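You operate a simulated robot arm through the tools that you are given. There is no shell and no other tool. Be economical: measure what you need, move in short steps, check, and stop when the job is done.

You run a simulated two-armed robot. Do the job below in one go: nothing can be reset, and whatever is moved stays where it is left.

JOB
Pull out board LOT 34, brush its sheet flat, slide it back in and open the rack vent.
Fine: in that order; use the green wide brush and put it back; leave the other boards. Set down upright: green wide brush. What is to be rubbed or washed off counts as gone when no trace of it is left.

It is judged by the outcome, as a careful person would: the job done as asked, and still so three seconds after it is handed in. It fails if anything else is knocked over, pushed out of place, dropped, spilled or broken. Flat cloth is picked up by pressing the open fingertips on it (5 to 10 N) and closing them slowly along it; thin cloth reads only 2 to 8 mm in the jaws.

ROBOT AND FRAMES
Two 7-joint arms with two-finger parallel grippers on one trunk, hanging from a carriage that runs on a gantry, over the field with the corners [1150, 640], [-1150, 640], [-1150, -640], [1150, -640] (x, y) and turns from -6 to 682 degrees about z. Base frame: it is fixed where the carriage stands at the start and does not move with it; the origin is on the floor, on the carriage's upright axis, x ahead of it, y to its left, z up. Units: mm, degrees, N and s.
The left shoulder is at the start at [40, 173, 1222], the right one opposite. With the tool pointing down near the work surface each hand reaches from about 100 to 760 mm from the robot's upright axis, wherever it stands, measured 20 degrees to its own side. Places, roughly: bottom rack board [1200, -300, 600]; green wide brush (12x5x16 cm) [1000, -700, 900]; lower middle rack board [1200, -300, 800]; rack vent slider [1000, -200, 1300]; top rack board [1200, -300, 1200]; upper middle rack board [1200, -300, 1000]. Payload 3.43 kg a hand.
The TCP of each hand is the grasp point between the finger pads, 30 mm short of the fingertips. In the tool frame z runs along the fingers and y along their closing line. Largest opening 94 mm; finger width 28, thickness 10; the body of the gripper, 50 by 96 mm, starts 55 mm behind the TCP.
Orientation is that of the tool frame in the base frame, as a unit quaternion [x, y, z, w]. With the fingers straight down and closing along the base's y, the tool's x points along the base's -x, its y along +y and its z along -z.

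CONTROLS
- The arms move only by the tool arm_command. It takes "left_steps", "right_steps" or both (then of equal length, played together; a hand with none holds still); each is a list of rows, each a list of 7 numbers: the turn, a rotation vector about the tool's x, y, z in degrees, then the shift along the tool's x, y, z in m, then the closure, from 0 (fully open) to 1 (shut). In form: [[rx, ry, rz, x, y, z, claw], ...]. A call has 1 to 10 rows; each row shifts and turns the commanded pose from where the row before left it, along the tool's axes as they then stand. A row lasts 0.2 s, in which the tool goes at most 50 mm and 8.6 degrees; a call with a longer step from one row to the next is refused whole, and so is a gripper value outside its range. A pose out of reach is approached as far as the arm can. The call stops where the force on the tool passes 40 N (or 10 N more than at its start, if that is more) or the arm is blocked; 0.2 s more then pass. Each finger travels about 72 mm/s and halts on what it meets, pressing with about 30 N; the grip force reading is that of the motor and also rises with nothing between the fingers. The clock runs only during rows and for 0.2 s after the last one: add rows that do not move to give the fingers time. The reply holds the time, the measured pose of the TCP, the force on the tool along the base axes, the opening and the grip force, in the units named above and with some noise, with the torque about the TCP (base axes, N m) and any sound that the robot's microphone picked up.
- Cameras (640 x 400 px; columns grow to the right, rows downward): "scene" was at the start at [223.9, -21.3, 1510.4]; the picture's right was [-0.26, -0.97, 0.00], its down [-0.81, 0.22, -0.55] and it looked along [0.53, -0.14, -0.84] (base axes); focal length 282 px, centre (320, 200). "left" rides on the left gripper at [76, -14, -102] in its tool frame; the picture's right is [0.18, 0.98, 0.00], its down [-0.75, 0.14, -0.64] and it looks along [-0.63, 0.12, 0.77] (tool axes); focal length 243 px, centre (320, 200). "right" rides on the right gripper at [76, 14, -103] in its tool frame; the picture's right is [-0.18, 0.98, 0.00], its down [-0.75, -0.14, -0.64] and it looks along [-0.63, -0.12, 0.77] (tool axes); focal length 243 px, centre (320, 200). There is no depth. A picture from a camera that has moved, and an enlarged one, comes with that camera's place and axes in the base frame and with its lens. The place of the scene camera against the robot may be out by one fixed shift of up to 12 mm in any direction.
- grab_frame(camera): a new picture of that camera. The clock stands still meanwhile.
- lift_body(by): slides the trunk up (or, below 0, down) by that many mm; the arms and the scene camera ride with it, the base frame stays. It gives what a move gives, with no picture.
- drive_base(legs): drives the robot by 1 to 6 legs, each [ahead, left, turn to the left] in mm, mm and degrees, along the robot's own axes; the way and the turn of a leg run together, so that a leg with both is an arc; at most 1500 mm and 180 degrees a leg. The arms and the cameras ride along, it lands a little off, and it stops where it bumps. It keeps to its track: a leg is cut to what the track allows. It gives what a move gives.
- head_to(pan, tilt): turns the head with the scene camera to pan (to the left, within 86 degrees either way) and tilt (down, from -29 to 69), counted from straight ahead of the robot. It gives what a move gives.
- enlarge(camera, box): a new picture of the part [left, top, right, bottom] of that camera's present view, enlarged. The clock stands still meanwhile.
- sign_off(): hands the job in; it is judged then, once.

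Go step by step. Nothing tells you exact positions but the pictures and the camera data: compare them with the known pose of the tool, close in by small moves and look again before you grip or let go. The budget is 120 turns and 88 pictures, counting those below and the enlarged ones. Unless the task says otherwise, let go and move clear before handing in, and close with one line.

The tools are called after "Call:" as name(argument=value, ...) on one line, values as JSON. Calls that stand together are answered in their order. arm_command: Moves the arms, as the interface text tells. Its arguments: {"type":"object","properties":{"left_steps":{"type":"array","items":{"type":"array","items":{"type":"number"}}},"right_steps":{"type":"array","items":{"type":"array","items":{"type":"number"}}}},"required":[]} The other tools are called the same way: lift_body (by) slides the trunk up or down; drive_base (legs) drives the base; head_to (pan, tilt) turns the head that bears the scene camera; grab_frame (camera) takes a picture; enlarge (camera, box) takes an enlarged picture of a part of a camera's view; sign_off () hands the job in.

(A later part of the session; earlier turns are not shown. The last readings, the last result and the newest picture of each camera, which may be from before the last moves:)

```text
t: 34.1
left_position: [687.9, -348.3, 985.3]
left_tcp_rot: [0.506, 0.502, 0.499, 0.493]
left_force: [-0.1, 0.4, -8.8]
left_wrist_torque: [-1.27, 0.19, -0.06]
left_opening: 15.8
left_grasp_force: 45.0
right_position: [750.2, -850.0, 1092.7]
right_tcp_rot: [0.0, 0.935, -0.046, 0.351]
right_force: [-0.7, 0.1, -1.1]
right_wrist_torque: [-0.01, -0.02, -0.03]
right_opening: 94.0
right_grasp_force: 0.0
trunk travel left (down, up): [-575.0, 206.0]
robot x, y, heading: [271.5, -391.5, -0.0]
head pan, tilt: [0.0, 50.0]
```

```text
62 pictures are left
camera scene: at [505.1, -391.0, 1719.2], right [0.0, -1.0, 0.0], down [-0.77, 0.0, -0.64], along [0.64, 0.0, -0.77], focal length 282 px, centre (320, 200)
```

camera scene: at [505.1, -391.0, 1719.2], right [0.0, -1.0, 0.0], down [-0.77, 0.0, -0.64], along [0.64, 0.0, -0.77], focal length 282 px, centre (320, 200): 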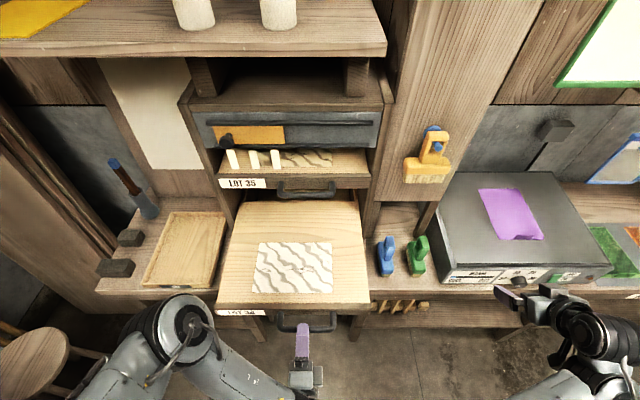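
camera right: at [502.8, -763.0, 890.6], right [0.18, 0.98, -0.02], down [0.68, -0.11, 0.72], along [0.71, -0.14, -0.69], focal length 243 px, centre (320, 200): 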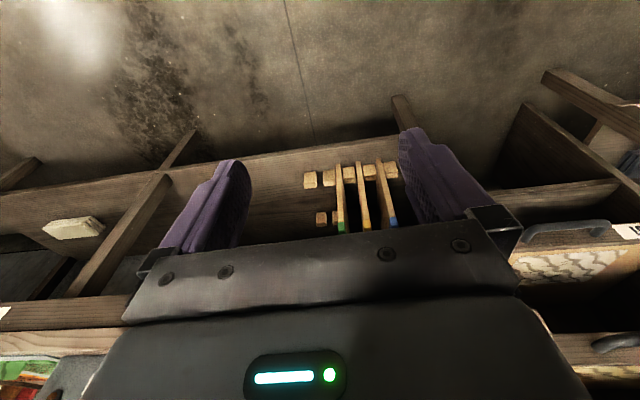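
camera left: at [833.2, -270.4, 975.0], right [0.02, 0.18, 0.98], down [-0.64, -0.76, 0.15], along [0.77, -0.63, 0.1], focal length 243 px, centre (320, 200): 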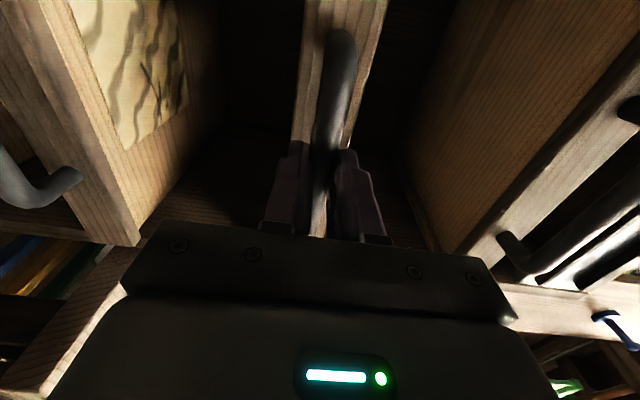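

The board is out 250 mm and its sheet is fully clear of the rack. I open the left hand and back straight off, checking that the board stays put.

Call:
arm_command(left_steps=[[0, 0, 0, 0, 0, 0, 0.7], [0, 0, 0, 0, 0, 0, 0.3], [0, 0, 0, 0, 0, 0, 0], [0, 0, 0, 0, 0, 0, 0], [0, 0, 0, 0, 0, 0, 0]])

Call:
drive_base(legs=[[-120, 0, 0]])

Call:
head_to(pan=-15, tilt=45)

Call:
grab_frame(camera="scene")

```text
t: 35.3
left_position: [688.9, -347.6, 987.0]
left_tcp_rot: [0.507, 0.501, 0.5, 0.493]
left_force: [0.0, 0.0, 0.0]
left_wrist_torque: [-0.01, -0.03, 0.01]
left_opening: 94.0
left_grasp_force: 0.1
right_position: [751.7, -849.1, 1091.3]
right_tcp_rot: [0.0, 0.936, -0.046, 0.35]
right_force: [0.2, 0.3, 0.5]
right_wrist_torque: [-0.01, 0.02, 0.0]
right_opening: 94.0
right_grasp_force: 0.0
trunk travel left (down, up): [-575.0, 206.0]
robot x, y, heading: [271.6, -386.4, -0.3]
head pan, tilt: [0.0, 50.0]
```

```text
t: 36.5
left_position: [571.9, -348.3, 986.7]
left_tcp_rot: [0.508, 0.501, 0.498, 0.493]
left_force: [-0.1, 0.6, 0.5]
left_wrist_torque: [0.0, -0.01, 0.01]
left_opening: 94.0
left_grasp_force: 0.0
right_position: [633.6, -851.4, 1091.6]
right_tcp_rot: [0.002, 0.935, -0.047, 0.351]
right_force: [0.8, 0.9, 0.7]
right_wrist_torque: [-0.01, -0.03, -0.02]
right_opening: 94.1
right_grasp_force: 0.1
trunk travel left (down, up): [-575.0, 206.0]
robot x, y, heading: [157.7, -391.0, -0.2]
head pan, tilt: [0.0, 50.0]
```

```text
t: 37.3
left_position: [572.9, -347.7, 987.2]
left_tcp_rot: [0.507, 0.5, 0.5, 0.494]
left_force: [-1.0, -0.8, -0.9]
left_wrist_torque: [0.0, -0.02, 0.03]
left_opening: 93.9
left_grasp_force: 0.0
right_position: [634.8, -851.8, 1092.2]
right_tcp_rot: [0.002, 0.935, -0.047, 0.351]
right_force: [0.5, 0.0, -0.2]
right_wrist_torque: [-0.01, 0.0, 0.0]
right_opening: 94.0
right_grasp_force: 0.0
trunk travel left (down, up): [-575.0, 206.0]
robot x, y, heading: [160.3, -388.5, -0.5]
head pan, tilt: [-15.0, 45.0]
```

```text
61 pictures are left
camera scene: at [391.6, -412.4, 1726.3], right [-0.26, -0.96, 0.0], down [-0.68, 0.19, -0.71], along [0.68, -0.19, -0.71], focal length 282 px, centre (320, 200)
```

scene: 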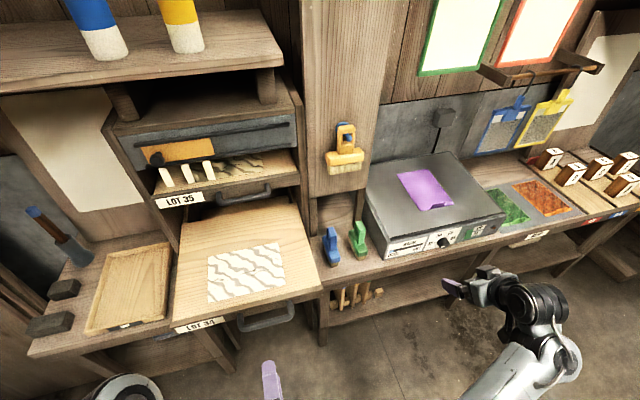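

The board stays where it is. I raise the left hand well above the board, then drive in again to reach the brush with the right hand.

Call:
arm_command(left_steps=[[0, 0, 0, 0.015, 0.04, 0, 0], [0, 0, 0, 0.015, 0.04, 0, 0], [0, 0, 0, 0.015, 0.04, 0, 0], [0, 0, 0, 0.015, 0.04, 0, 0], [0, 0, 0, 0.015, 0.04, 0, 0], [0, 0, 0, 0.015, 0.04, 0, 0], [0, 0, 0, 0.015, 0.02, 0, 0]])

Call:
drive_base(legs=[[170, -60, 0]])

Call:
grab_frame(camera="right")

Call:
grab_frame(camera="scene")

```text
t: 38.9
left_position: [599.0, -285.5, 1121.6]
left_tcp_rot: [0.509, 0.501, 0.498, 0.493]
left_force: [-0.6, 0.6, 0.0]
left_wrist_torque: [0.01, 0.0, -0.03]
left_opening: 94.1
left_grasp_force: 0.1
left hand out of reach, approached as far as the arm can: row 1, 2, 3, 4, 5, 6, 7
right_position: [634.9, -851.0, 1092.4]
right_tcp_rot: [0.003, 0.935, -0.047, 0.352]
right_force: [-0.4, -1.1, -0.9]
right_wrist_torque: [0.0, -0.03, -0.01]
right_opening: 94.1
right_grasp_force: 0.0
trunk travel left (down, up): [-575.0, 206.0]
robot x, y, heading: [157.0, -385.7, -0.1]
head pan, tilt: [-15.0, 45.0]
```

```text
t: 40.4
left_position: [766.4, -348.3, 1122.0]
left_tcp_rot: [0.509, 0.501, 0.497, 0.493]
left_force: [0.5, -0.2, 0.4]
left_wrist_torque: [0.02, -0.02, 0.02]
left_opening: 94.0
left_grasp_force: 0.0
right_position: [800.5, -914.6, 1092.1]
right_tcp_rot: [0.004, 0.935, -0.048, 0.351]
right_force: [0.9, 1.0, 0.0]
right_wrist_torque: [0.0, 0.03, -0.04]
right_opening: 93.8
right_grasp_force: 0.0
trunk travel left (down, up): [-575.0, 206.0]
robot x, y, heading: [322.0, -444.0, -0.3]
head pan, tilt: [-15.0, 45.0]
```

```text
60 pictures are left
camera right: at [675.6, -891.5, 1118.6], right [0.18, 0.98, 0.04], down [0.14, -0.06, 0.99], along [0.97, -0.17, -0.15], focal length 243 px, centre (320, 200)
```

right: 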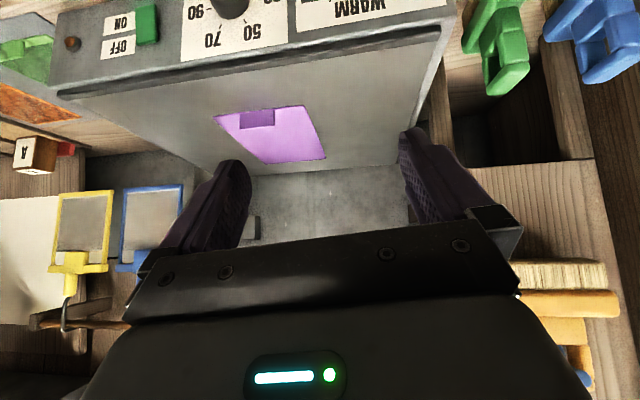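

```text
59 pictures are left
camera scene: at [557.9, -473.9, 1726.5], right [-0.27, -0.96, 0.0], down [-0.68, 0.19, -0.71], along [0.68, -0.19, -0.71], focal length 282 px, centre (320, 200)
```

scene: 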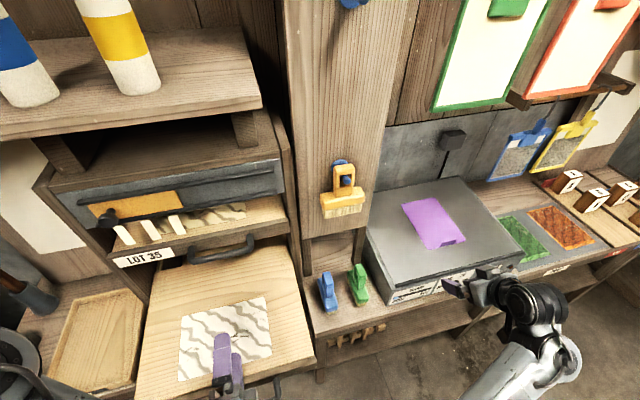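

I see the green brush on the bench left of the warming plate, with its handle top near (985, -700, 935). I square up the right tool's pitch and approach along it.

Call:
arm_command(right_steps=[[-5.3, 0, 1.5, 0, 0, 0, 0], [0, 0, 0, -0.005, 0.035, 0.005, 0], [0, 0, 0, -0.005, 0.035, 0.01, 0], [0, 0, 0, -0.005, 0.035, 0.02, 0], [0, 0, 0, -0.005, 0.035, 0.02, 0], [0, 0, 0, -0.005, 0.035, 0.025, 0], [0, 0, 0, 0, 0.035, 0.02, 0]])

Call:
grab_frame(camera="right")

Call:
enlarge(camera="scene", box=[280, 220, 440, 320])

```text
t: 42.0
left_position: [766.8, -348.1, 1122.4]
left_tcp_rot: [0.509, 0.5, 0.497, 0.494]
left_force: [0.1, 0.3, -0.7]
left_wrist_torque: [0.03, 0.01, 0.02]
left_opening: 94.3
left_grasp_force: 0.1
right_position: [882.9, -701.3, 1032.9]
right_tcp_rot: [0.0, 0.936, 0.0, 0.351]
right_force: [-0.1, 1.1, 0.3]
right_wrist_torque: [-0.03, 0.01, -0.02]
right_opening: 94.2
right_grasp_force: 0.0
trunk travel left (down, up): [-575.0, 206.0]
robot x, y, heading: [324.9, -445.4, -0.5]
head pan, tilt: [-15.0, 45.0]
```

```text
58 pictures are left
camera right: at [758.1, -686.5, 1061.5], right [0.14, 0.98, 0.12], down [0.15, -0.14, 0.98], along [0.98, -0.12, -0.16], focal length 243 px, centre (320, 200)
```

right: 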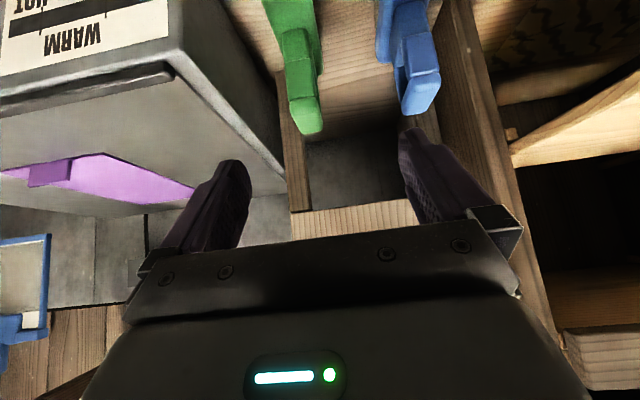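

```text
4.00 times, centred on (360, 270) of scene
camera zoom: at [557.8, -473.7, 1726.4], right [-0.27, -0.96, 0.0], down [-0.68, 0.19, -0.71], along [0.68, -0.19, -0.71], focal length 1130 px, centre (160, -80)
```

zoom: 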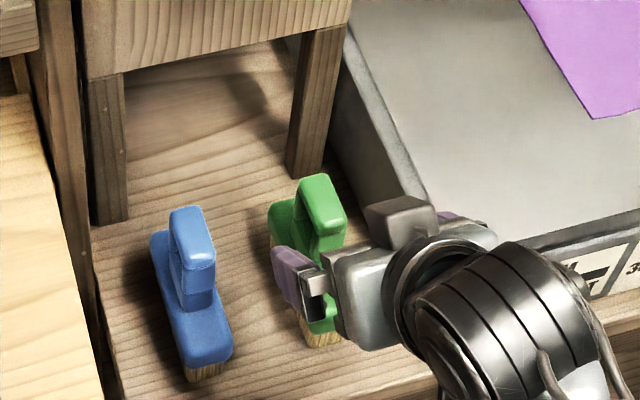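

Triangulating the wrist views, the green handle top spans x 925–978, y about -714, z about 956. I correct sideways, close the jaws partly and go halfway in.

Call:
arm_command(right_steps=[[0, 0, 0, 0.008, -0.013, 0, 0.15], [0, 0, 0, 0.009, 0, 0.02, 0.3], [0, 0, 0, 0, 0, 0.025, 0.3], [0, 0, 0, 0, 0, 0.02, 0.3]])

Call:
grab_frame(camera="right")

```text
t: 43.0
left_position: [765.8, -348.4, 1121.1]
left_tcp_rot: [0.509, 0.5, 0.498, 0.493]
left_force: [-0.2, -0.2, 0.1]
left_wrist_torque: [0.01, 0.0, 0.0]
left_opening: 93.7
left_grasp_force: 0.1
right_position: [912.4, -715.5, 973.0]
right_tcp_rot: [-0.001, 0.936, 0.0, 0.352]
right_force: [0.2, 0.1, 0.1]
right_wrist_torque: [0.0, -0.01, -0.02]
right_opening: 65.7
right_grasp_force: 0.1
trunk travel left (down, up): [-575.0, 206.0]
robot x, y, heading: [323.4, -449.3, -0.6]
head pan, tilt: [-15.0, 45.0]
```

```text
56 pictures are left
camera right: at [787.8, -701.9, 1000.9], right [0.14, 0.98, 0.12], down [0.14, -0.14, 0.98], along [0.98, -0.12, -0.16], focal length 243 px, centre (320, 200)
```

right: 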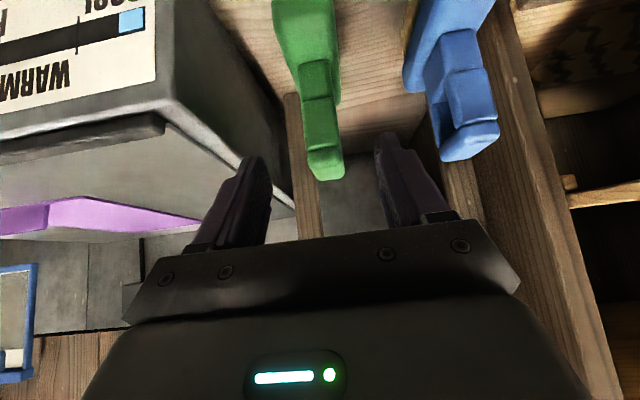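

The handle is centred between the jaws. I advance the last 55 mm and close.

Call:
arm_command(right_steps=[[0, 0, 0, 0.002, 0, 0.02, 0.3], [0, 0, 0, 0, 0, 0.02, 0.3], [0, 0, 0, 0, 0, 0.014, 0.3]])

Call:
grab_frame(camera="right")

Call:
enlarge(camera="scene", box=[280, 220, 440, 320])

```text
t: 43.8
left_position: [766.0, -347.3, 1122.9]
left_tcp_rot: [0.508, 0.501, 0.497, 0.494]
left_force: [0.5, -0.7, 1.1]
left_wrist_torque: [0.01, -0.02, 0.01]
left_opening: 94.3
left_grasp_force: 0.1
right_position: [948.1, -716.4, 930.3]
right_tcp_rot: [-0.001, 0.937, 0.0, 0.35]
right_force: [-0.1, 0.6, -0.3]
right_wrist_torque: [0.05, -0.02, 0.02]
right_opening: 65.8
right_grasp_force: 0.0
trunk travel left (down, up): [-575.0, 206.0]
robot x, y, heading: [322.5, -446.7, -0.4]
head pan, tilt: [-15.0, 45.0]
```

```text
55 pictures are left
camera right: at [822.6, -701.7, 958.2], right [0.14, 0.98, 0.12], down [0.15, -0.14, 0.98], along [0.98, -0.12, -0.16], focal length 243 px, centre (320, 200)
```

right: 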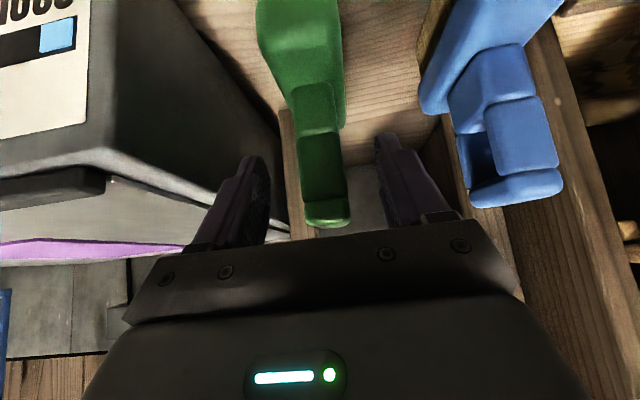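

```text
4.00 times, centred on (360, 270) of scene
camera zoom: at [557.7, -473.8, 1726.4], right [-0.27, -0.96, 0.0], down [-0.68, 0.19, -0.71], along [0.68, -0.19, -0.71], focal length 1130 px, centre (160, -80)
```

zoom: 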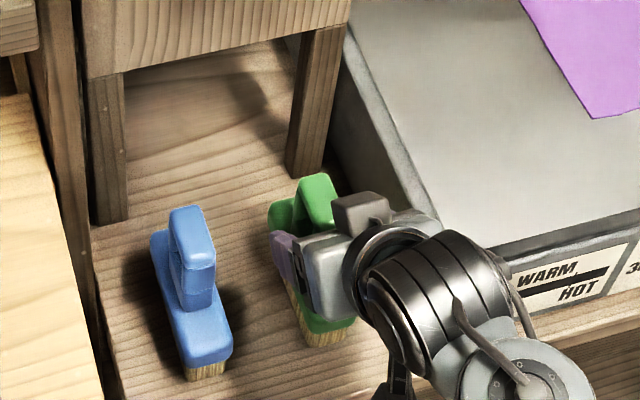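

The handle stands between the pads. I close slowly and watch the reading.

Call:
arm_command(right_steps=[[0, 0, 0, 0, 0, 0, 0.4], [0, 0, 0, 0, 0, 0, 0.5], [0, 0, 0, 0, 0, 0, 0.6], [0, 0, 0, 0, 0, 0, 0.7], [0, 0, 0, 0, 0, 0, 0.8], [0, 0, 0, 0, 0, 0, 0.9], [0, 0, 0, 0, 0, 0, 0.9]])

Call:
grab_frame(camera="right")

```text
t: 45.4
left_position: [763.7, -347.9, 1121.5]
left_tcp_rot: [0.51, 0.501, 0.497, 0.493]
left_force: [0.3, 0.4, 0.7]
left_wrist_torque: [-0.03, 0.04, -0.03]
left_opening: 93.8
left_grasp_force: 0.0
right_position: [946.3, -715.4, 930.4]
right_tcp_rot: [0.0, 0.936, -0.001, 0.352]
right_force: [0.3, 0.3, -0.3]
right_wrist_torque: [0.04, 0.01, 0.02]
right_opening: 29.7
right_grasp_force: 30.2
trunk travel left (down, up): [-575.0, 206.0]
robot x, y, heading: [325.5, -447.8, -0.5]
head pan, tilt: [-15.0, 45.0]
```

```text
53 pictures are left
camera right: at [822.4, -701.5, 958.4], right [0.14, 0.98, 0.12], down [0.15, -0.14, 0.98], along [0.98, -0.12, -0.16], focal length 243 px, centre (320, 200)
```

right: 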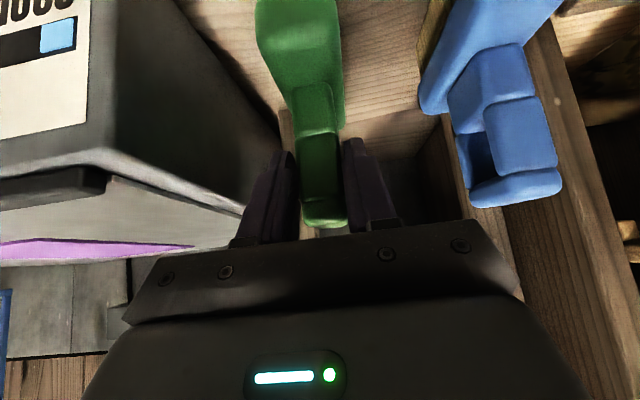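

The brush is gripped at 30 mm, and I keep this pose (946, -715, 930) for putting it back. I lift it a little with the arm first, then with the trunk.

Call:
arm_command(right_steps=[[0, 0, 0, -0.0066, 0, -0.0075, 0.9], [0, 0, 0, -0.0066, 0, -0.0075, 0.9], [0, 0, 0, -0.013, 0, -0.015, 0.9], [0, 0, 0, -0.013, 0, -0.015, 0.9]])

Call:
grab_frame(camera="scene")

```text
t: 46.4
left_position: [764.6, -348.0, 1122.5]
left_tcp_rot: [0.509, 0.5, 0.497, 0.493]
left_force: [-0.6, 0.5, 0.4]
left_wrist_torque: [-0.02, 0.01, 0.0]
left_opening: 93.9
left_grasp_force: 0.0
right_position: [946.7, -716.2, 988.4]
right_tcp_rot: [-0.001, 0.936, 0.0, 0.351]
right_force: [-0.1, 0.2, -1.4]
right_wrist_torque: [0.0, 0.08, 0.0]
right_opening: 29.9
right_grasp_force: 29.8
trunk travel left (down, up): [-575.0, 206.0]
robot x, y, heading: [326.4, -449.9, -0.4]
head pan, tilt: [-15.0, 45.0]
```

```text
52 pictures are left
camera scene: at [557.7, -473.7, 1726.3], right [-0.27, -0.96, 0.0], down [-0.68, 0.19, -0.71], along [0.68, -0.19, -0.71], focal length 282 px, centre (320, 200)
```

scene: 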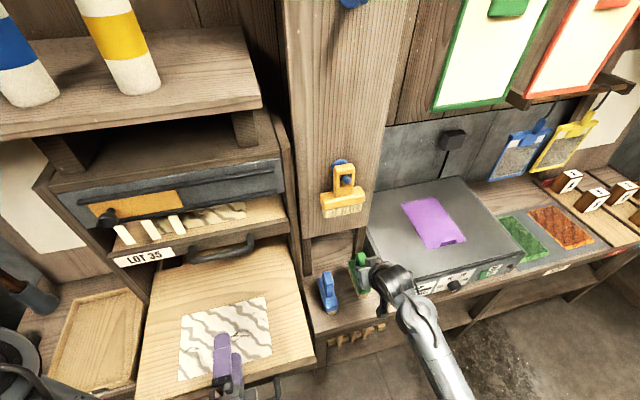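

The brush is lifted cleanly. I raise the trunk fully, back away from the pillar and carry the brush left over the board.

Call:
lift_body(by=200)

Call:
drive_base(legs=[[-100, 0, 0], [0, 320, 0]])

Call:
head_to(pan=-20, tilt=55)

Call:
grab_frame(camera="scene")

Call:
grab_frame(camera="right")

```text
t: 48.6
left_position: [763.8, -348.5, 1322.4]
left_tcp_rot: [0.509, 0.5, 0.497, 0.494]
left_force: [0.1, -0.6, 0.2]
left_wrist_torque: [-0.01, -0.02, 0.02]
left_opening: 94.2
left_grasp_force: 0.0
right_position: [947.6, -715.4, 1189.1]
right_tcp_rot: [-0.001, 0.936, 0.001, 0.351]
right_force: [0.1, -1.8, -0.8]
right_wrist_torque: [-0.02, 0.04, 0.02]
right_opening: 30.2
right_grasp_force: 29.6
trunk travel left (down, up): [-775.0, 6.0]
robot x, y, heading: [323.4, -444.5, -0.4]
head pan, tilt: [-15.0, 45.0]
```

```text
t: 51.5
left_position: [669.8, -27.8, 1322.8]
left_tcp_rot: [0.509, 0.501, 0.497, 0.494]
left_force: [0.8, -0.5, -1.0]
left_wrist_torque: [0.01, 0.03, -0.04]
left_opening: 94.2
left_grasp_force: 0.0
right_position: [850.8, -396.5, 1188.4]
right_tcp_rot: [-0.001, 0.936, 0.0, 0.351]
right_force: [0.3, 0.5, -1.6]
right_wrist_torque: [0.01, 0.04, -0.02]
right_opening: 30.2
right_grasp_force: 29.9
trunk travel left (down, up): [-775.0, 6.0]
robot x, y, heading: [225.7, -129.5, -0.4]
head pan, tilt: [-15.0, 45.0]
```

```text
t: 52.2
left_position: [667.8, -28.1, 1323.9]
left_tcp_rot: [0.509, 0.501, 0.497, 0.493]
left_force: [0.2, -0.1, 1.1]
left_wrist_torque: [0.01, 0.03, 0.02]
left_opening: 93.9
left_grasp_force: 0.1
right_position: [852.6, -397.5, 1189.2]
right_tcp_rot: [-0.001, 0.936, 0.0, 0.351]
right_force: [-0.2, -0.4, -1.5]
right_wrist_torque: [0.02, 0.05, 0.01]
right_opening: 30.2
right_grasp_force: 29.8
trunk travel left (down, up): [-775.0, 6.0]
robot x, y, heading: [227.6, -129.5, -0.6]
head pan, tilt: [-20.0, 55.0]
```

```text
51 pictures are left
camera scene: at [451.2, -158.2, 1912.9], right [-0.35, -0.94, 0.0], down [-0.77, 0.29, -0.57], along [0.54, -0.2, -0.82], focal length 282 px, centre (320, 200)
```

scene: 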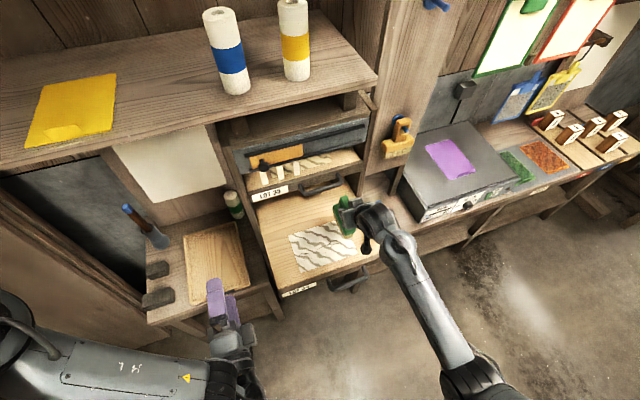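

```text
50 pictures are left
camera right: at [727.0, -381.7, 1217.3], right [0.14, 0.98, 0.12], down [0.15, -0.14, 0.98], along [0.98, -0.12, -0.16], focal length 243 px, centre (320, 200)
```

right: 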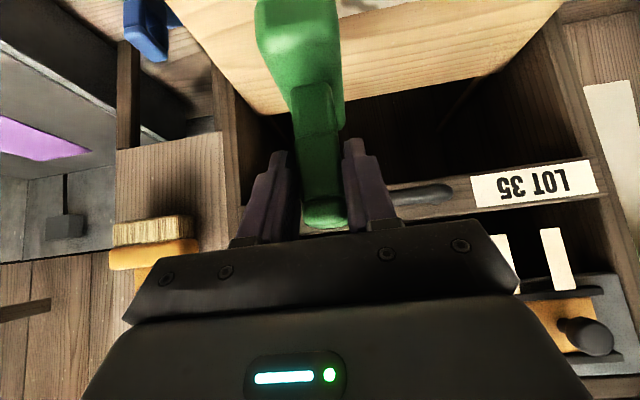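

The brush hangs above the board with clear height. I zoom in on the sheet to place the strokes.

Call:
enlarge(camera="scene", box=[240, 180, 400, 280])

```text
4.00 times, centred on (320, 230) of scene
camera zoom: at [451.2, -158.2, 1912.9], right [-0.35, -0.94, 0.0], down [-0.77, 0.29, -0.57], along [0.54, -0.2, -0.82], focal length 1130 px, centre (320, 80)
```

zoom: 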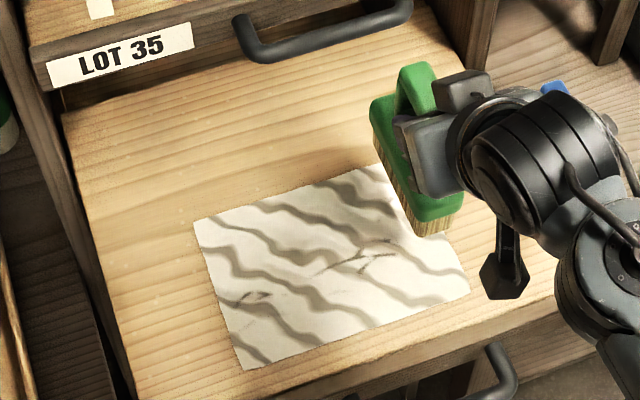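

In scene coordinates the sheet spans x 791–935 and y -217 to -421. I lower the brush to just above the sheet near its right end.

Call:
arm_command(right_steps=[[0, 0, 0, 0.015, 0, 0.003, 0.9], [0, 0, 0, 0.012, 0, 0.009, 0.9], [0, 0, 0, 0.01, 0, 0.009, 0.9]])

Call:
arm_command(right_steps=[[0, 0, 0, 0.002, 0, 0.0023, 0.9], [0, 0, 0, 0.002, 0, 0.0023, 0.9]])

Call:
enlarge(camera="scene", box=[240, 180, 400, 280])

```text
t: 53.0
left_position: [670.2, -28.2, 1321.9]
left_tcp_rot: [0.51, 0.5, 0.497, 0.494]
left_force: [0.2, 0.2, -0.1]
left_wrist_torque: [-0.02, 0.02, -0.02]
left_opening: 94.0
left_grasp_force: 0.2
right_position: [838.3, -396.7, 1150.0]
right_tcp_rot: [-0.002, 0.936, 0.001, 0.351]
right_force: [-0.4, -0.2, -1.9]
right_wrist_torque: [-0.01, 0.03, 0.0]
right_opening: 30.1
right_grasp_force: 30.0
trunk travel left (down, up): [-775.0, 6.0]
robot x, y, heading: [226.8, -128.2, -0.5]
head pan, tilt: [-20.0, 55.0]
```

```text
t: 53.6
left_position: [669.1, -29.0, 1322.9]
left_tcp_rot: [0.509, 0.5, 0.498, 0.493]
left_force: [-0.5, -0.3, 0.3]
left_wrist_torque: [-0.02, 0.03, -0.04]
left_opening: 93.9
left_grasp_force: 0.1
right_position: [838.5, -396.7, 1142.9]
right_tcp_rot: [-0.001, 0.936, 0.001, 0.351]
right_force: [0.5, -0.3, -2.1]
right_wrist_torque: [0.05, 0.02, 0.01]
right_opening: 30.1
right_grasp_force: 30.8
trunk travel left (down, up): [-775.0, 6.0]
robot x, y, heading: [227.7, -127.5, -0.6]
head pan, tilt: [-20.0, 55.0]
```

```text
4.00 times, centred on (320, 230) of scene
camera zoom: at [451.2, -158.2, 1912.9], right [-0.35, -0.94, 0.0], down [-0.77, 0.29, -0.57], along [0.54, -0.2, -0.82], focal length 1130 px, centre (320, 80)
```

zoom: 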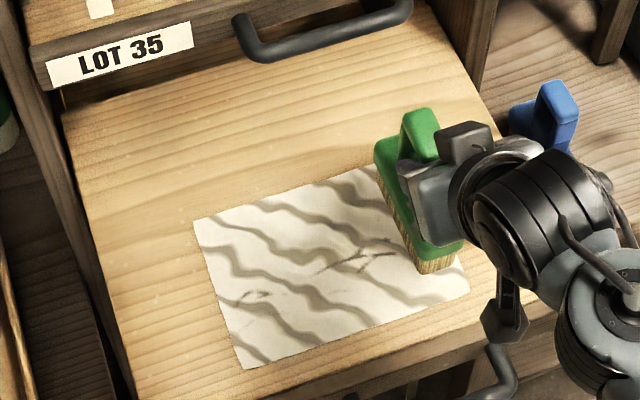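

The brush is still about a centimetre above. I continue down in 3 mm steps, checking the force.

Call:
arm_command(right_steps=[[0, 0, 0, 0.002, 0, 0.0023, 0.9], [0, 0, 0, 0.002, 0, 0.0023, 0.9]])

Call:
arm_command(right_steps=[[0, 0, 0, 0.001, 0, 0.0011, 0.9], [0, 0, 0, 0.001, 0, 0.0011, 0.9]])

```text
t: 54.2
left_position: [668.8, -28.4, 1322.2]
left_tcp_rot: [0.509, 0.5, 0.497, 0.494]
left_force: [0.9, 0.2, -0.6]
left_wrist_torque: [0.01, 0.01, 0.0]
left_opening: 93.7
left_grasp_force: 0.0
right_position: [838.3, -396.2, 1138.1]
right_tcp_rot: [-0.002, 0.936, 0.002, 0.351]
right_force: [-1.0, -0.6, -2.4]
right_wrist_torque: [0.04, 0.04, 0.0]
right_opening: 29.9
right_grasp_force: 29.9
trunk travel left (down, up): [-775.0, 6.0]
robot x, y, heading: [230.4, -128.8, -0.4]
head pan, tilt: [-20.0, 55.0]
```

```text
t: 54.8
left_position: [668.5, -28.5, 1322.4]
left_tcp_rot: [0.509, 0.5, 0.496, 0.494]
left_force: [-0.4, 0.1, -0.6]
left_wrist_torque: [0.01, 0.01, 0.0]
left_opening: 94.0
left_grasp_force: 0.2
right_position: [838.8, -396.9, 1134.0]
right_tcp_rot: [-0.002, 0.936, 0.001, 0.351]
right_force: [0.0, 0.2, -1.9]
right_wrist_torque: [-0.03, 0.05, 0.01]
right_opening: 30.2
right_grasp_force: 30.0
trunk travel left (down, up): [-775.0, 6.0]
robot x, y, heading: [227.6, -128.1, -0.4]
head pan, tilt: [-20.0, 55.0]
```

No contact yet, so I continue down in small steps.

Call:
arm_command(right_steps=[[0, 0, 0, 0.002, 0, 0.0023, 0.9], [0, 0, 0, 0.001, 0, 0.0011, 0.9]])

Call:
arm_command(right_steps=[[0, 0, 0, 0.002, 0, 0.0023, 0.9], [0, 0, 0, 0, 0, 0, 0.9]])

Call:
arm_command(right_steps=[[0, 0, 0, 0.002, 0, 0.0023, 0.9], [0, 0, 0, 0, 0, 0, 0.9]])

```text
t: 55.4
left_position: [669.3, -28.9, 1320.8]
left_tcp_rot: [0.509, 0.5, 0.498, 0.493]
left_force: [0.4, 0.2, 0.4]
left_wrist_torque: [0.0, -0.01, -0.02]
left_opening: 94.2
left_grasp_force: 0.1
right_position: [837.4, -397.3, 1130.1]
right_tcp_rot: [-0.001, 0.936, 0.001, 0.352]
right_force: [-0.5, 0.8, 0.6]
right_wrist_torque: [0.03, 0.11, -0.02]
right_opening: 29.8
right_grasp_force: 29.9
trunk travel left (down, up): [-775.0, 6.0]
robot x, y, heading: [226.6, -128.2, -0.4]
head pan, tilt: [-20.0, 55.0]
```

```text
t: 56.0
left_position: [670.3, -28.4, 1324.0]
left_tcp_rot: [0.509, 0.501, 0.497, 0.493]
left_force: [0.0, -0.2, -0.2]
left_wrist_torque: [0.0, -0.01, 0.01]
left_opening: 94.0
left_grasp_force: 0.0
right_position: [842.1, -396.2, 1130.3]
right_tcp_rot: [-0.002, 0.935, 0.001, 0.354]
right_force: [-0.6, 1.9, 16.7]
right_wrist_torque: [0.02, 0.55, -0.05]
right_opening: 30.1
right_grasp_force: 30.7
trunk travel left (down, up): [-775.0, 6.0]
robot x, y, heading: [227.9, -128.5, -0.4]
head pan, tilt: [-20.0, 55.0]
```

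```text
t: 56.6
left_position: [671.8, -28.2, 1323.6]
left_tcp_rot: [0.508, 0.501, 0.498, 0.494]
left_force: [-0.6, -0.7, -0.1]
left_wrist_torque: [0.04, -0.01, 0.0]
left_opening: 93.8
left_grasp_force: 0.1
right_position: [842.3, -396.5, 1128.0]
right_tcp_rot: [-0.002, 0.935, 0.001, 0.355]
right_force: [3.0, 2.1, 26.9]
right_wrist_torque: [-0.03, -0.26, 0.01]
right_opening: 30.5
right_grasp_force: 30.1
trunk travel left (down, up): [-775.0, 6.0]
robot x, y, heading: [227.7, -133.0, -0.5]
head pan, tilt: [-20.0, 55.0]
```

Contact comes at TCP z about 1131. I ease up 3 mm to a light pressure and stroke across the sheet toward +y.

Call:
arm_command(right_steps=[[0, 0, 0, -0.002, 0, -0.0023, 0.9], [0, 0, 0, 0, 0.01, 0, 0.9], [0, 0, 0, 0, 0.025, 0, 0.9], [0, 0, 0, 0, 0.025, 0, 0.9], [0, 0, 0, 0, 0.025, 0, 0.9], [0, 0, 0, 0, 0.025, 0, 0.9], [0, 0, 0, 0, 0.025, 0, 0.9], [0, 0, 0, 0, 0.025, 0, 0.9], [0, 0, 0, 0, 0.025, 0, 0.9], [0, 0, 0, 0, 0.02, 0, 0.9]])

Call:
enlarge(camera="scene", box=[220, 170, 412, 290])

```text
t: 58.8
left_position: [669.7, -28.3, 1322.6]
left_tcp_rot: [0.508, 0.501, 0.498, 0.493]
left_force: [-0.1, 0.2, 0.2]
left_wrist_torque: [-0.02, -0.01, 0.0]
left_opening: 93.8
left_grasp_force: 0.1
right_position: [838.3, -190.7, 1127.4]
right_tcp_rot: [-0.001, 0.937, 0.0, 0.351]
right_force: [1.4, -0.3, 8.1]
right_wrist_torque: [-0.07, 0.17, -0.04]
right_opening: 30.3
right_grasp_force: 29.9
trunk travel left (down, up): [-775.0, 6.0]
robot x, y, heading: [228.7, -129.4, -0.3]
head pan, tilt: [-20.0, 55.0]
```

```text
3.33 times, centred on (316, 230) of scene
camera zoom: at [451.4, -158.3, 1913.1], right [-0.35, -0.94, 0.0], down [-0.77, 0.29, -0.57], along [0.54, -0.2, -0.82], focal length 942 px, centre (333, 100)
```

zoom: 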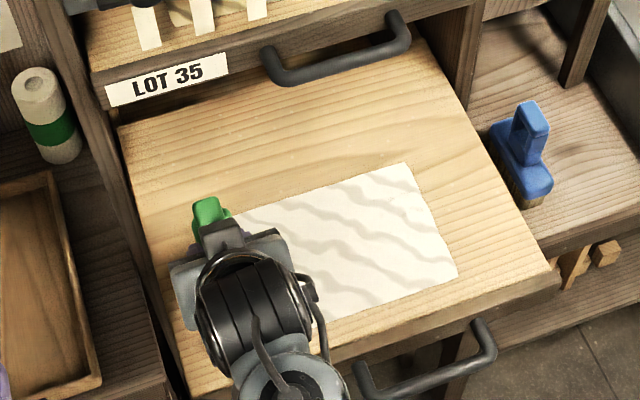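

The waves are fading. I brush back across to the right edge.

Call:
arm_command(right_steps=[[0, 0, 0, 0, -0.02, 0, 0.9], [0, 0, 0, 0, -0.025, 0, 0.9], [0, 0, 0, 0, -0.025, 0, 0.9], [0, 0, 0, 0, -0.025, 0, 0.9], [0, 0, 0, 0, -0.025, 0, 0.9], [0, 0, 0, 0, -0.025, 0, 0.9], [0, 0, 0, 0, -0.025, 0, 0.9], [0, 0, 0, 0, -0.025, 0, 0.9], [0, 0, 0, 0, -0.025, 0, 0.9], [0, 0, 0, 0, -0.02, 0, 0.9]])

Call:
enlarge(camera="scene", box=[220, 170, 412, 290])

```text
t: 61.0
left_position: [669.5, -27.4, 1323.3]
left_tcp_rot: [0.509, 0.5, 0.497, 0.494]
left_force: [-0.6, -0.9, 0.2]
left_wrist_torque: [0.01, -0.01, 0.0]
left_opening: 94.2
left_grasp_force: 0.1
right_position: [838.7, -431.6, 1126.6]
right_tcp_rot: [-0.002, 0.936, 0.0, 0.351]
right_force: [-1.2, 0.7, -1.1]
right_wrist_torque: [-0.02, 0.02, 0.02]
right_opening: 29.8
right_grasp_force: 30.3
trunk travel left (down, up): [-775.0, 6.0]
robot x, y, heading: [225.1, -128.5, -0.3]
head pan, tilt: [-20.0, 55.0]
```

```text
3.33 times, centred on (316, 230) of scene
camera zoom: at [451.2, -158.3, 1912.9], right [-0.35, -0.94, 0.0], down [-0.77, 0.29, -0.57], along [0.54, -0.2, -0.82], focal length 942 px, centre (333, 100)
```

zoom: 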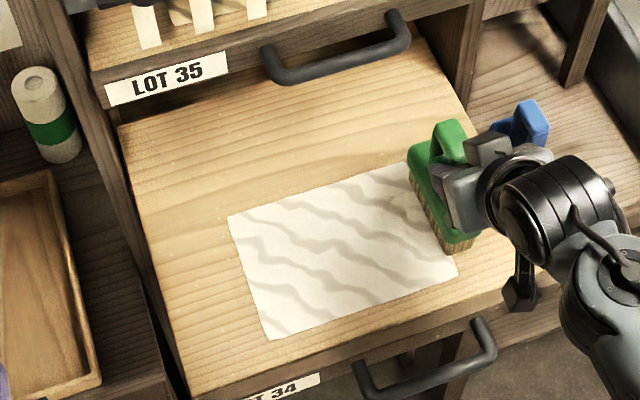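

The bristles lost pressure at the end, and a front strip is only lightly covered. I go 3 mm lower and 20 mm nearer for the next strokes.

Call:
arm_command(right_steps=[[0, 0, 0, 0.0085, 0.01, -0.0055, 0.9], [0, 0, 0, 0.0085, 0.02, -0.0055, 0.9], [0, 0, 0, 0, 0.03, 0, 0.9], [0, 0, 0, 0, 0.03, 0, 0.9], [0, 0, 0, 0, 0.03, 0, 0.9], [0, 0, 0, 0, 0.03, 0, 0.9], [0, 0, 0, 0, 0.03, 0, 0.9], [0, 0, 0, 0, 0.03, 0, 0.9], [0, 0, 0, 0, 0.03, 0, 0.9]])

Call:
arm_command(right_steps=[[0, 0, 0, 0, -0.02, 0, 0.9], [0, 0, 0, 0, -0.025, 0, 0.9], [0, 0, 0, 0, -0.025, 0, 0.9], [0, 0, 0, 0, -0.025, 0, 0.9], [0, 0, 0, 0, -0.025, 0, 0.9], [0, 0, 0, 0, -0.025, 0, 0.9], [0, 0, 0, 0, -0.025, 0, 0.9], [0, 0, 0, 0, -0.025, 0, 0.9], [0, 0, 0, 0, -0.025, 0, 0.9], [0, 0, 0, 0, -0.02, 0, 0.9]])

Call:
enlarge(camera="scene", box=[220, 170, 412, 290])

```text
t: 63.0
left_position: [669.7, -28.2, 1322.6]
left_tcp_rot: [0.508, 0.501, 0.498, 0.493]
left_force: [-0.2, 0.7, 0.3]
left_wrist_torque: [0.0, 0.03, 0.02]
left_opening: 93.9
left_grasp_force: 0.1
right_position: [816.6, -190.8, 1126.2]
right_tcp_rot: [-0.001, 0.936, 0.0, 0.352]
right_force: [-0.3, -0.5, 12.1]
right_wrist_torque: [0.1, -0.49, 0.0]
right_opening: 30.1
right_grasp_force: 30.2
trunk travel left (down, up): [-775.0, 6.0]
robot x, y, heading: [226.1, -129.7, -0.3]
head pan, tilt: [-20.0, 55.0]
```

```text
t: 65.2
left_position: [670.8, -29.3, 1323.2]
left_tcp_rot: [0.509, 0.5, 0.497, 0.493]
left_force: [-0.5, 0.1, -0.7]
left_wrist_torque: [0.0, -0.02, 0.01]
left_opening: 94.1
left_grasp_force: 0.1
right_position: [818.5, -432.2, 1124.4]
right_tcp_rot: [-0.002, 0.936, 0.001, 0.352]
right_force: [-0.8, 3.2, 20.5]
right_wrist_torque: [0.33, -0.21, 0.13]
right_opening: 30.1
right_grasp_force: 29.7
trunk travel left (down, up): [-775.0, 6.0]
robot x, y, heading: [225.5, -130.5, -0.3]
head pan, tilt: [-20.0, 55.0]
```

```text
3.33 times, centred on (316, 230) of scene
camera zoom: at [451.7, -158.2, 1913.3], right [-0.35, -0.94, 0.0], down [-0.77, 0.29, -0.57], along [0.54, -0.2, -0.82], focal length 942 px, centre (333, 100)
```

zoom: 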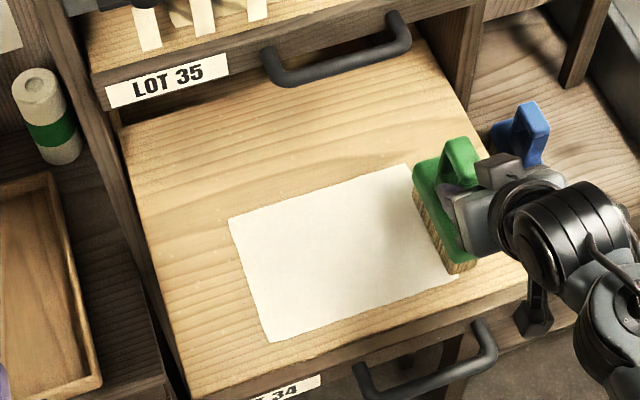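

The sheet looks flat now. I make one more pass over the back part and then lift off.

Call:
arm_command(right_steps=[[0, 0, 0, -0.012, 0.01, 0.0105, 0.9], [0, 0, 0, -0.012, 0.02, 0.0105, 0.9], [0, 0, 0, 0, 0.03, 0, 0.9], [0, 0, 0, 0, 0.03, 0, 0.9], [0, 0, 0, 0, 0.03, 0, 0.9], [0, 0, 0, 0, 0.03, 0, 0.9], [0, 0, 0, 0, 0.03, 0, 0.9], [0, 0, 0, 0, 0.03, 0, 0.9], [0, 0, 0, 0, 0.03, 0, 0.9]])

Call:
arm_command(right_steps=[[0, 0, 0, 0, -0.03, 0, 0.9], [0, 0, 0, 0, -0.03, 0, 0.9], [0, 0, 0, 0, -0.03, 0, 0.9], [0, 0, 0, 0, -0.03, 0, 0.9], [0, 0, 0, 0, -0.03, 0, 0.9], [0, 0, 0, 0, -0.03, 0, 0.9], [0, 0, 0, 0, -0.03, 0, 0.9], [0, 0, 0, 0, -0.03, 0, 0.9], [0, 0, 0, -0.02, 0, -0.022, 0.9], [0, 0, 0, -0.02, 0, -0.022, 0.9]])

Call:
enlarge(camera="scene", box=[240, 180, 400, 280])

```text
t: 67.2
left_position: [670.0, -28.6, 1321.7]
left_tcp_rot: [0.509, 0.501, 0.498, 0.493]
left_force: [0.3, 0.5, 0.9]
left_wrist_torque: [-0.01, 0.04, 0.0]
left_opening: 94.0
left_grasp_force: 0.1
right_position: [850.5, -190.9, 1123.9]
right_tcp_rot: [-0.002, 0.936, 0.001, 0.352]
right_force: [0.7, -0.1, 6.9]
right_wrist_torque: [0.15, 0.16, 0.0]
right_opening: 30.0
right_grasp_force: 29.6
trunk travel left (down, up): [-775.0, 6.0]
robot x, y, heading: [230.7, -125.8, -0.3]
head pan, tilt: [-20.0, 55.0]
```

```text
t: 69.4
left_position: [669.0, -29.1, 1320.9]
left_tcp_rot: [0.509, 0.5, 0.496, 0.494]
left_force: [-0.1, -0.2, -0.2]
left_wrist_torque: [0.0, -0.04, 0.01]
left_opening: 94.2
left_grasp_force: 0.0
right_position: [850.3, -431.9, 1181.5]
right_tcp_rot: [0.0, 0.936, -0.001, 0.351]
right_force: [-0.1, -0.3, -1.9]
right_wrist_torque: [0.01, 0.04, -0.01]
right_opening: 30.3
right_grasp_force: 30.4
trunk travel left (down, up): [-775.0, 6.0]
robot x, y, heading: [227.9, -129.2, -0.4]
head pan, tilt: [-20.0, 55.0]
```

```text
4.00 times, centred on (320, 230) of scene
camera zoom: at [451.2, -158.2, 1912.9], right [-0.35, -0.94, 0.0], down [-0.77, 0.29, -0.57], along [0.54, -0.2, -0.82], focal length 1130 px, centre (320, 80)
```

zoom: 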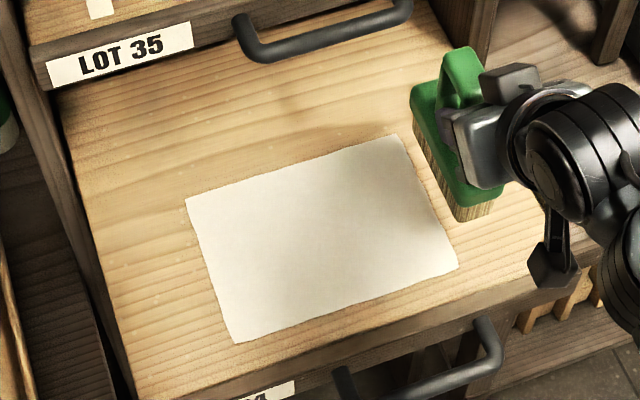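

The sheet is flat with no trace of waves left. Now I take the brush back along the same path: right, ahead, then down.

Call:
drive_base(legs=[[0, -285, 0], [95, 0, 0]])

Call:
lift_body(by=-180)

Call:
head_to(pan=-20, tilt=50)

Call:
grab_frame(camera="scene")

Call:
grab_frame(camera="right")

```text
t: 72.1
left_position: [761.1, -312.5, 1322.6]
left_tcp_rot: [0.508, 0.503, 0.498, 0.492]
left_force: [-0.1, -0.7, -0.6]
left_wrist_torque: [0.0, 0.01, -0.03]
left_opening: 94.0
left_grasp_force: 0.0
right_position: [942.9, -717.2, 1181.4]
right_tcp_rot: [-0.002, 0.936, 0.0, 0.351]
right_force: [0.2, 0.0, -1.3]
right_wrist_torque: [0.01, 0.06, 0.03]
right_opening: 30.2
right_grasp_force: 30.2
trunk travel left (down, up): [-775.0, 6.0]
robot x, y, heading: [319.0, -416.9, -0.1]
head pan, tilt: [-20.0, 55.0]
```

```text
t: 74.1
left_position: [761.0, -312.4, 1142.0]
left_tcp_rot: [0.508, 0.502, 0.498, 0.492]
left_force: [0.3, -0.4, 0.0]
left_wrist_torque: [0.0, 0.0, 0.02]
left_opening: 94.1
left_grasp_force: 0.0
right_position: [943.0, -716.0, 1002.6]
right_tcp_rot: [-0.003, 0.936, 0.001, 0.351]
right_force: [-1.1, -0.3, -1.7]
right_wrist_torque: [0.01, 0.07, 0.02]
right_opening: 30.1
right_grasp_force: 29.8
trunk travel left (down, up): [-595.0, 186.0]
robot x, y, heading: [314.5, -416.3, -0.2]
head pan, tilt: [-20.0, 55.0]
```

```text
t: 74.7
left_position: [762.1, -313.7, 1142.9]
left_tcp_rot: [0.508, 0.502, 0.498, 0.493]
left_force: [0.0, -0.4, 0.1]
left_wrist_torque: [0.01, -0.01, -0.01]
left_opening: 93.9
left_grasp_force: 0.1
right_position: [943.5, -716.7, 1001.1]
right_tcp_rot: [-0.004, 0.936, 0.002, 0.352]
right_force: [1.1, 0.2, -2.0]
right_wrist_torque: [0.0, 0.07, -0.02]
right_opening: 30.1
right_grasp_force: 29.8
trunk travel left (down, up): [-595.0, 186.0]
robot x, y, heading: [320.4, -411.6, 0.1]
head pan, tilt: [-20.0, 50.0]
```

```text
43 pictures are left
camera scene: at [548.0, -445.4, 1739.3], right [-0.34, -0.94, 0.0], down [-0.72, 0.26, -0.64], along [0.6, -0.22, -0.77], focal length 282 px, centre (320, 200)
```

scene: 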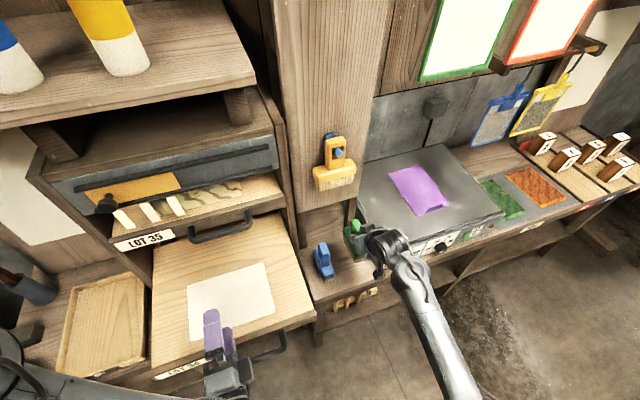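

```text
42 pictures are left
camera right: at [818.6, -701.8, 1029.8], right [0.13, 0.98, 0.12], down [0.15, -0.14, 0.98], along [0.98, -0.11, -0.16], focal length 243 px, centre (320, 200)
```

right: 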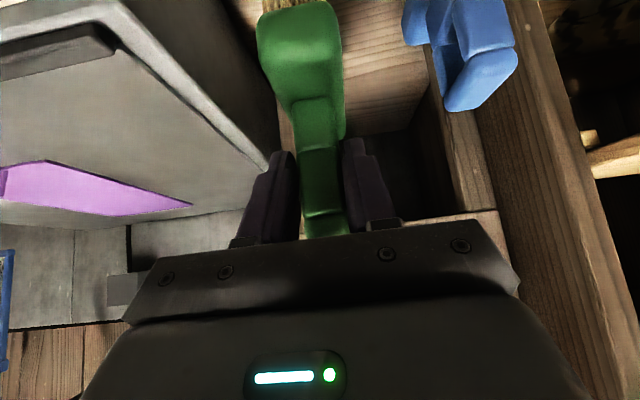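

The brush hangs over its place. I lower it close to the bench, then step down to contact.

Call:
arm_command(right_steps=[[0, 0, 0, 0.014, 0, 0.0175, 0.9], [0, 0, 0, 0.014, 0, 0.0175, 0.9], [0, 0, 0, 0.013, 0.001, 0.0165, 0.9]])

Call:
arm_command(right_steps=[[0, 0, 0, 0.0014, 0, 0.0015, 0.9], [0, 0, 0, 0.0014, 0, 0.0015, 0.9]])

Call:
enlarge(camera="scene", box=[290, 200, 450, 300])

```text
t: 75.5
left_position: [761.9, -312.4, 1141.5]
left_tcp_rot: [0.507, 0.502, 0.498, 0.493]
left_force: [-0.5, -0.2, -0.5]
left_wrist_torque: [0.0, -0.03, -0.02]
left_opening: 94.0
left_grasp_force: 0.1
right_position: [947.0, -714.3, 937.7]
right_tcp_rot: [-0.003, 0.936, 0.001, 0.351]
right_force: [-0.7, 0.5, -1.1]
right_wrist_torque: [-0.02, 0.03, -0.01]
right_opening: 29.8
right_grasp_force: 29.8
trunk travel left (down, up): [-595.0, 186.0]
robot x, y, heading: [320.6, -414.2, -0.2]
head pan, tilt: [-20.0, 50.0]
```

```text
t: 76.1
left_position: [761.1, -312.6, 1141.5]
left_tcp_rot: [0.508, 0.502, 0.498, 0.492]
left_force: [0.1, -0.1, 0.0]
left_wrist_torque: [0.01, 0.02, -0.03]
left_opening: 94.1
left_grasp_force: 0.0
right_position: [946.2, -714.9, 931.6]
right_tcp_rot: [-0.004, 0.936, 0.001, 0.352]
right_force: [-0.5, 0.8, -2.5]
right_wrist_torque: [-0.04, 0.06, 0.09]
right_opening: 30.0
right_grasp_force: 30.2
trunk travel left (down, up): [-595.0, 186.0]
robot x, y, heading: [318.6, -416.7, -0.1]
head pan, tilt: [-20.0, 50.0]
```

```text
4.00 times, centred on (370, 250) of scene
camera zoom: at [548.0, -445.4, 1739.4], right [-0.34, -0.94, 0.0], down [-0.72, 0.26, -0.64], along [0.6, -0.22, -0.77], focal length 1130 px, centre (120, 0)
```

zoom: 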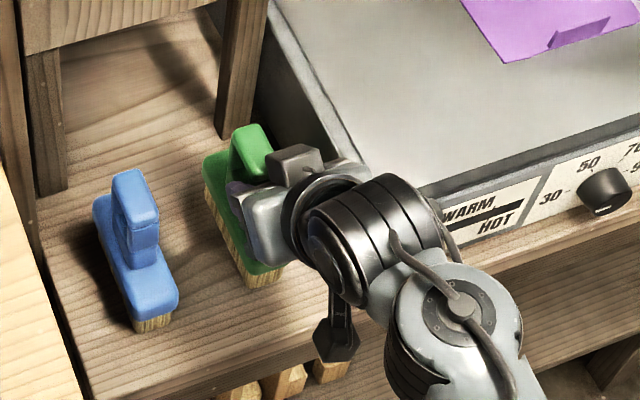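

Not touching yet, as expected after it slid slightly in the grip. I step down further.

Call:
arm_command(right_steps=[[0, 0, 0, 0.0014, 0, 0.0015, 0.9], [0, 0, 0, 0, 0, 0, 0.9]])

Call:
arm_command(right_steps=[[0, 0, 0, 0.0014, 0, 0.0015, 0.9], [0, 0, 0, 0, 0, 0, 0.9]])

Call:
arm_command(right_steps=[[0, 0, 0, 0.0014, 0, 0.0015, 0.9], [0, 0, 0, 0, 0, 0, 0.9]])

```text
t: 76.7
left_position: [760.4, -312.7, 1142.5]
left_tcp_rot: [0.508, 0.502, 0.499, 0.492]
left_force: [0.3, -0.2, 0.6]
left_wrist_torque: [0.0, 0.01, -0.01]
left_opening: 94.0
left_grasp_force: 0.0
right_position: [945.4, -714.8, 929.4]
right_tcp_rot: [-0.003, 0.936, 0.001, 0.351]
right_force: [0.5, 0.1, -2.1]
right_wrist_torque: [-0.03, 0.04, 0.02]
right_opening: 30.0
right_grasp_force: 30.3
trunk travel left (down, up): [-595.0, 186.0]
robot x, y, heading: [316.3, -413.4, -0.2]
head pan, tilt: [-20.0, 50.0]
```

```text
t: 77.3
left_position: [761.7, -311.2, 1142.8]
left_tcp_rot: [0.508, 0.501, 0.498, 0.492]
left_force: [0.9, 0.7, 0.2]
left_wrist_torque: [-0.01, -0.03, 0.0]
left_opening: 94.1
left_grasp_force: 0.1
right_position: [946.4, -714.2, 926.8]
right_tcp_rot: [-0.003, 0.937, 0.002, 0.35]
right_force: [0.1, -0.5, -1.7]
right_wrist_torque: [0.03, 0.11, -0.01]
right_opening: 30.1
right_grasp_force: 30.0
trunk travel left (down, up): [-595.0, 186.0]
robot x, y, heading: [321.5, -417.2, -0.1]
head pan, tilt: [-20.0, 50.0]
```

```text
t: 77.9
left_position: [761.1, -312.5, 1142.4]
left_tcp_rot: [0.507, 0.501, 0.499, 0.492]
left_force: [-0.7, 0.4, -0.2]
left_wrist_torque: [0.01, -0.01, -0.01]
left_opening: 94.0
left_grasp_force: 0.1
right_position: [946.0, -714.2, 925.3]
right_tcp_rot: [-0.004, 0.936, 0.002, 0.351]
right_force: [0.7, 0.3, -1.6]
right_wrist_torque: [0.02, 0.05, 0.01]
right_opening: 30.2
right_grasp_force: 30.2
trunk travel left (down, up): [-595.0, 186.0]
robot x, y, heading: [320.4, -416.0, 0.1]
head pan, tilt: [-20.0, 50.0]
```

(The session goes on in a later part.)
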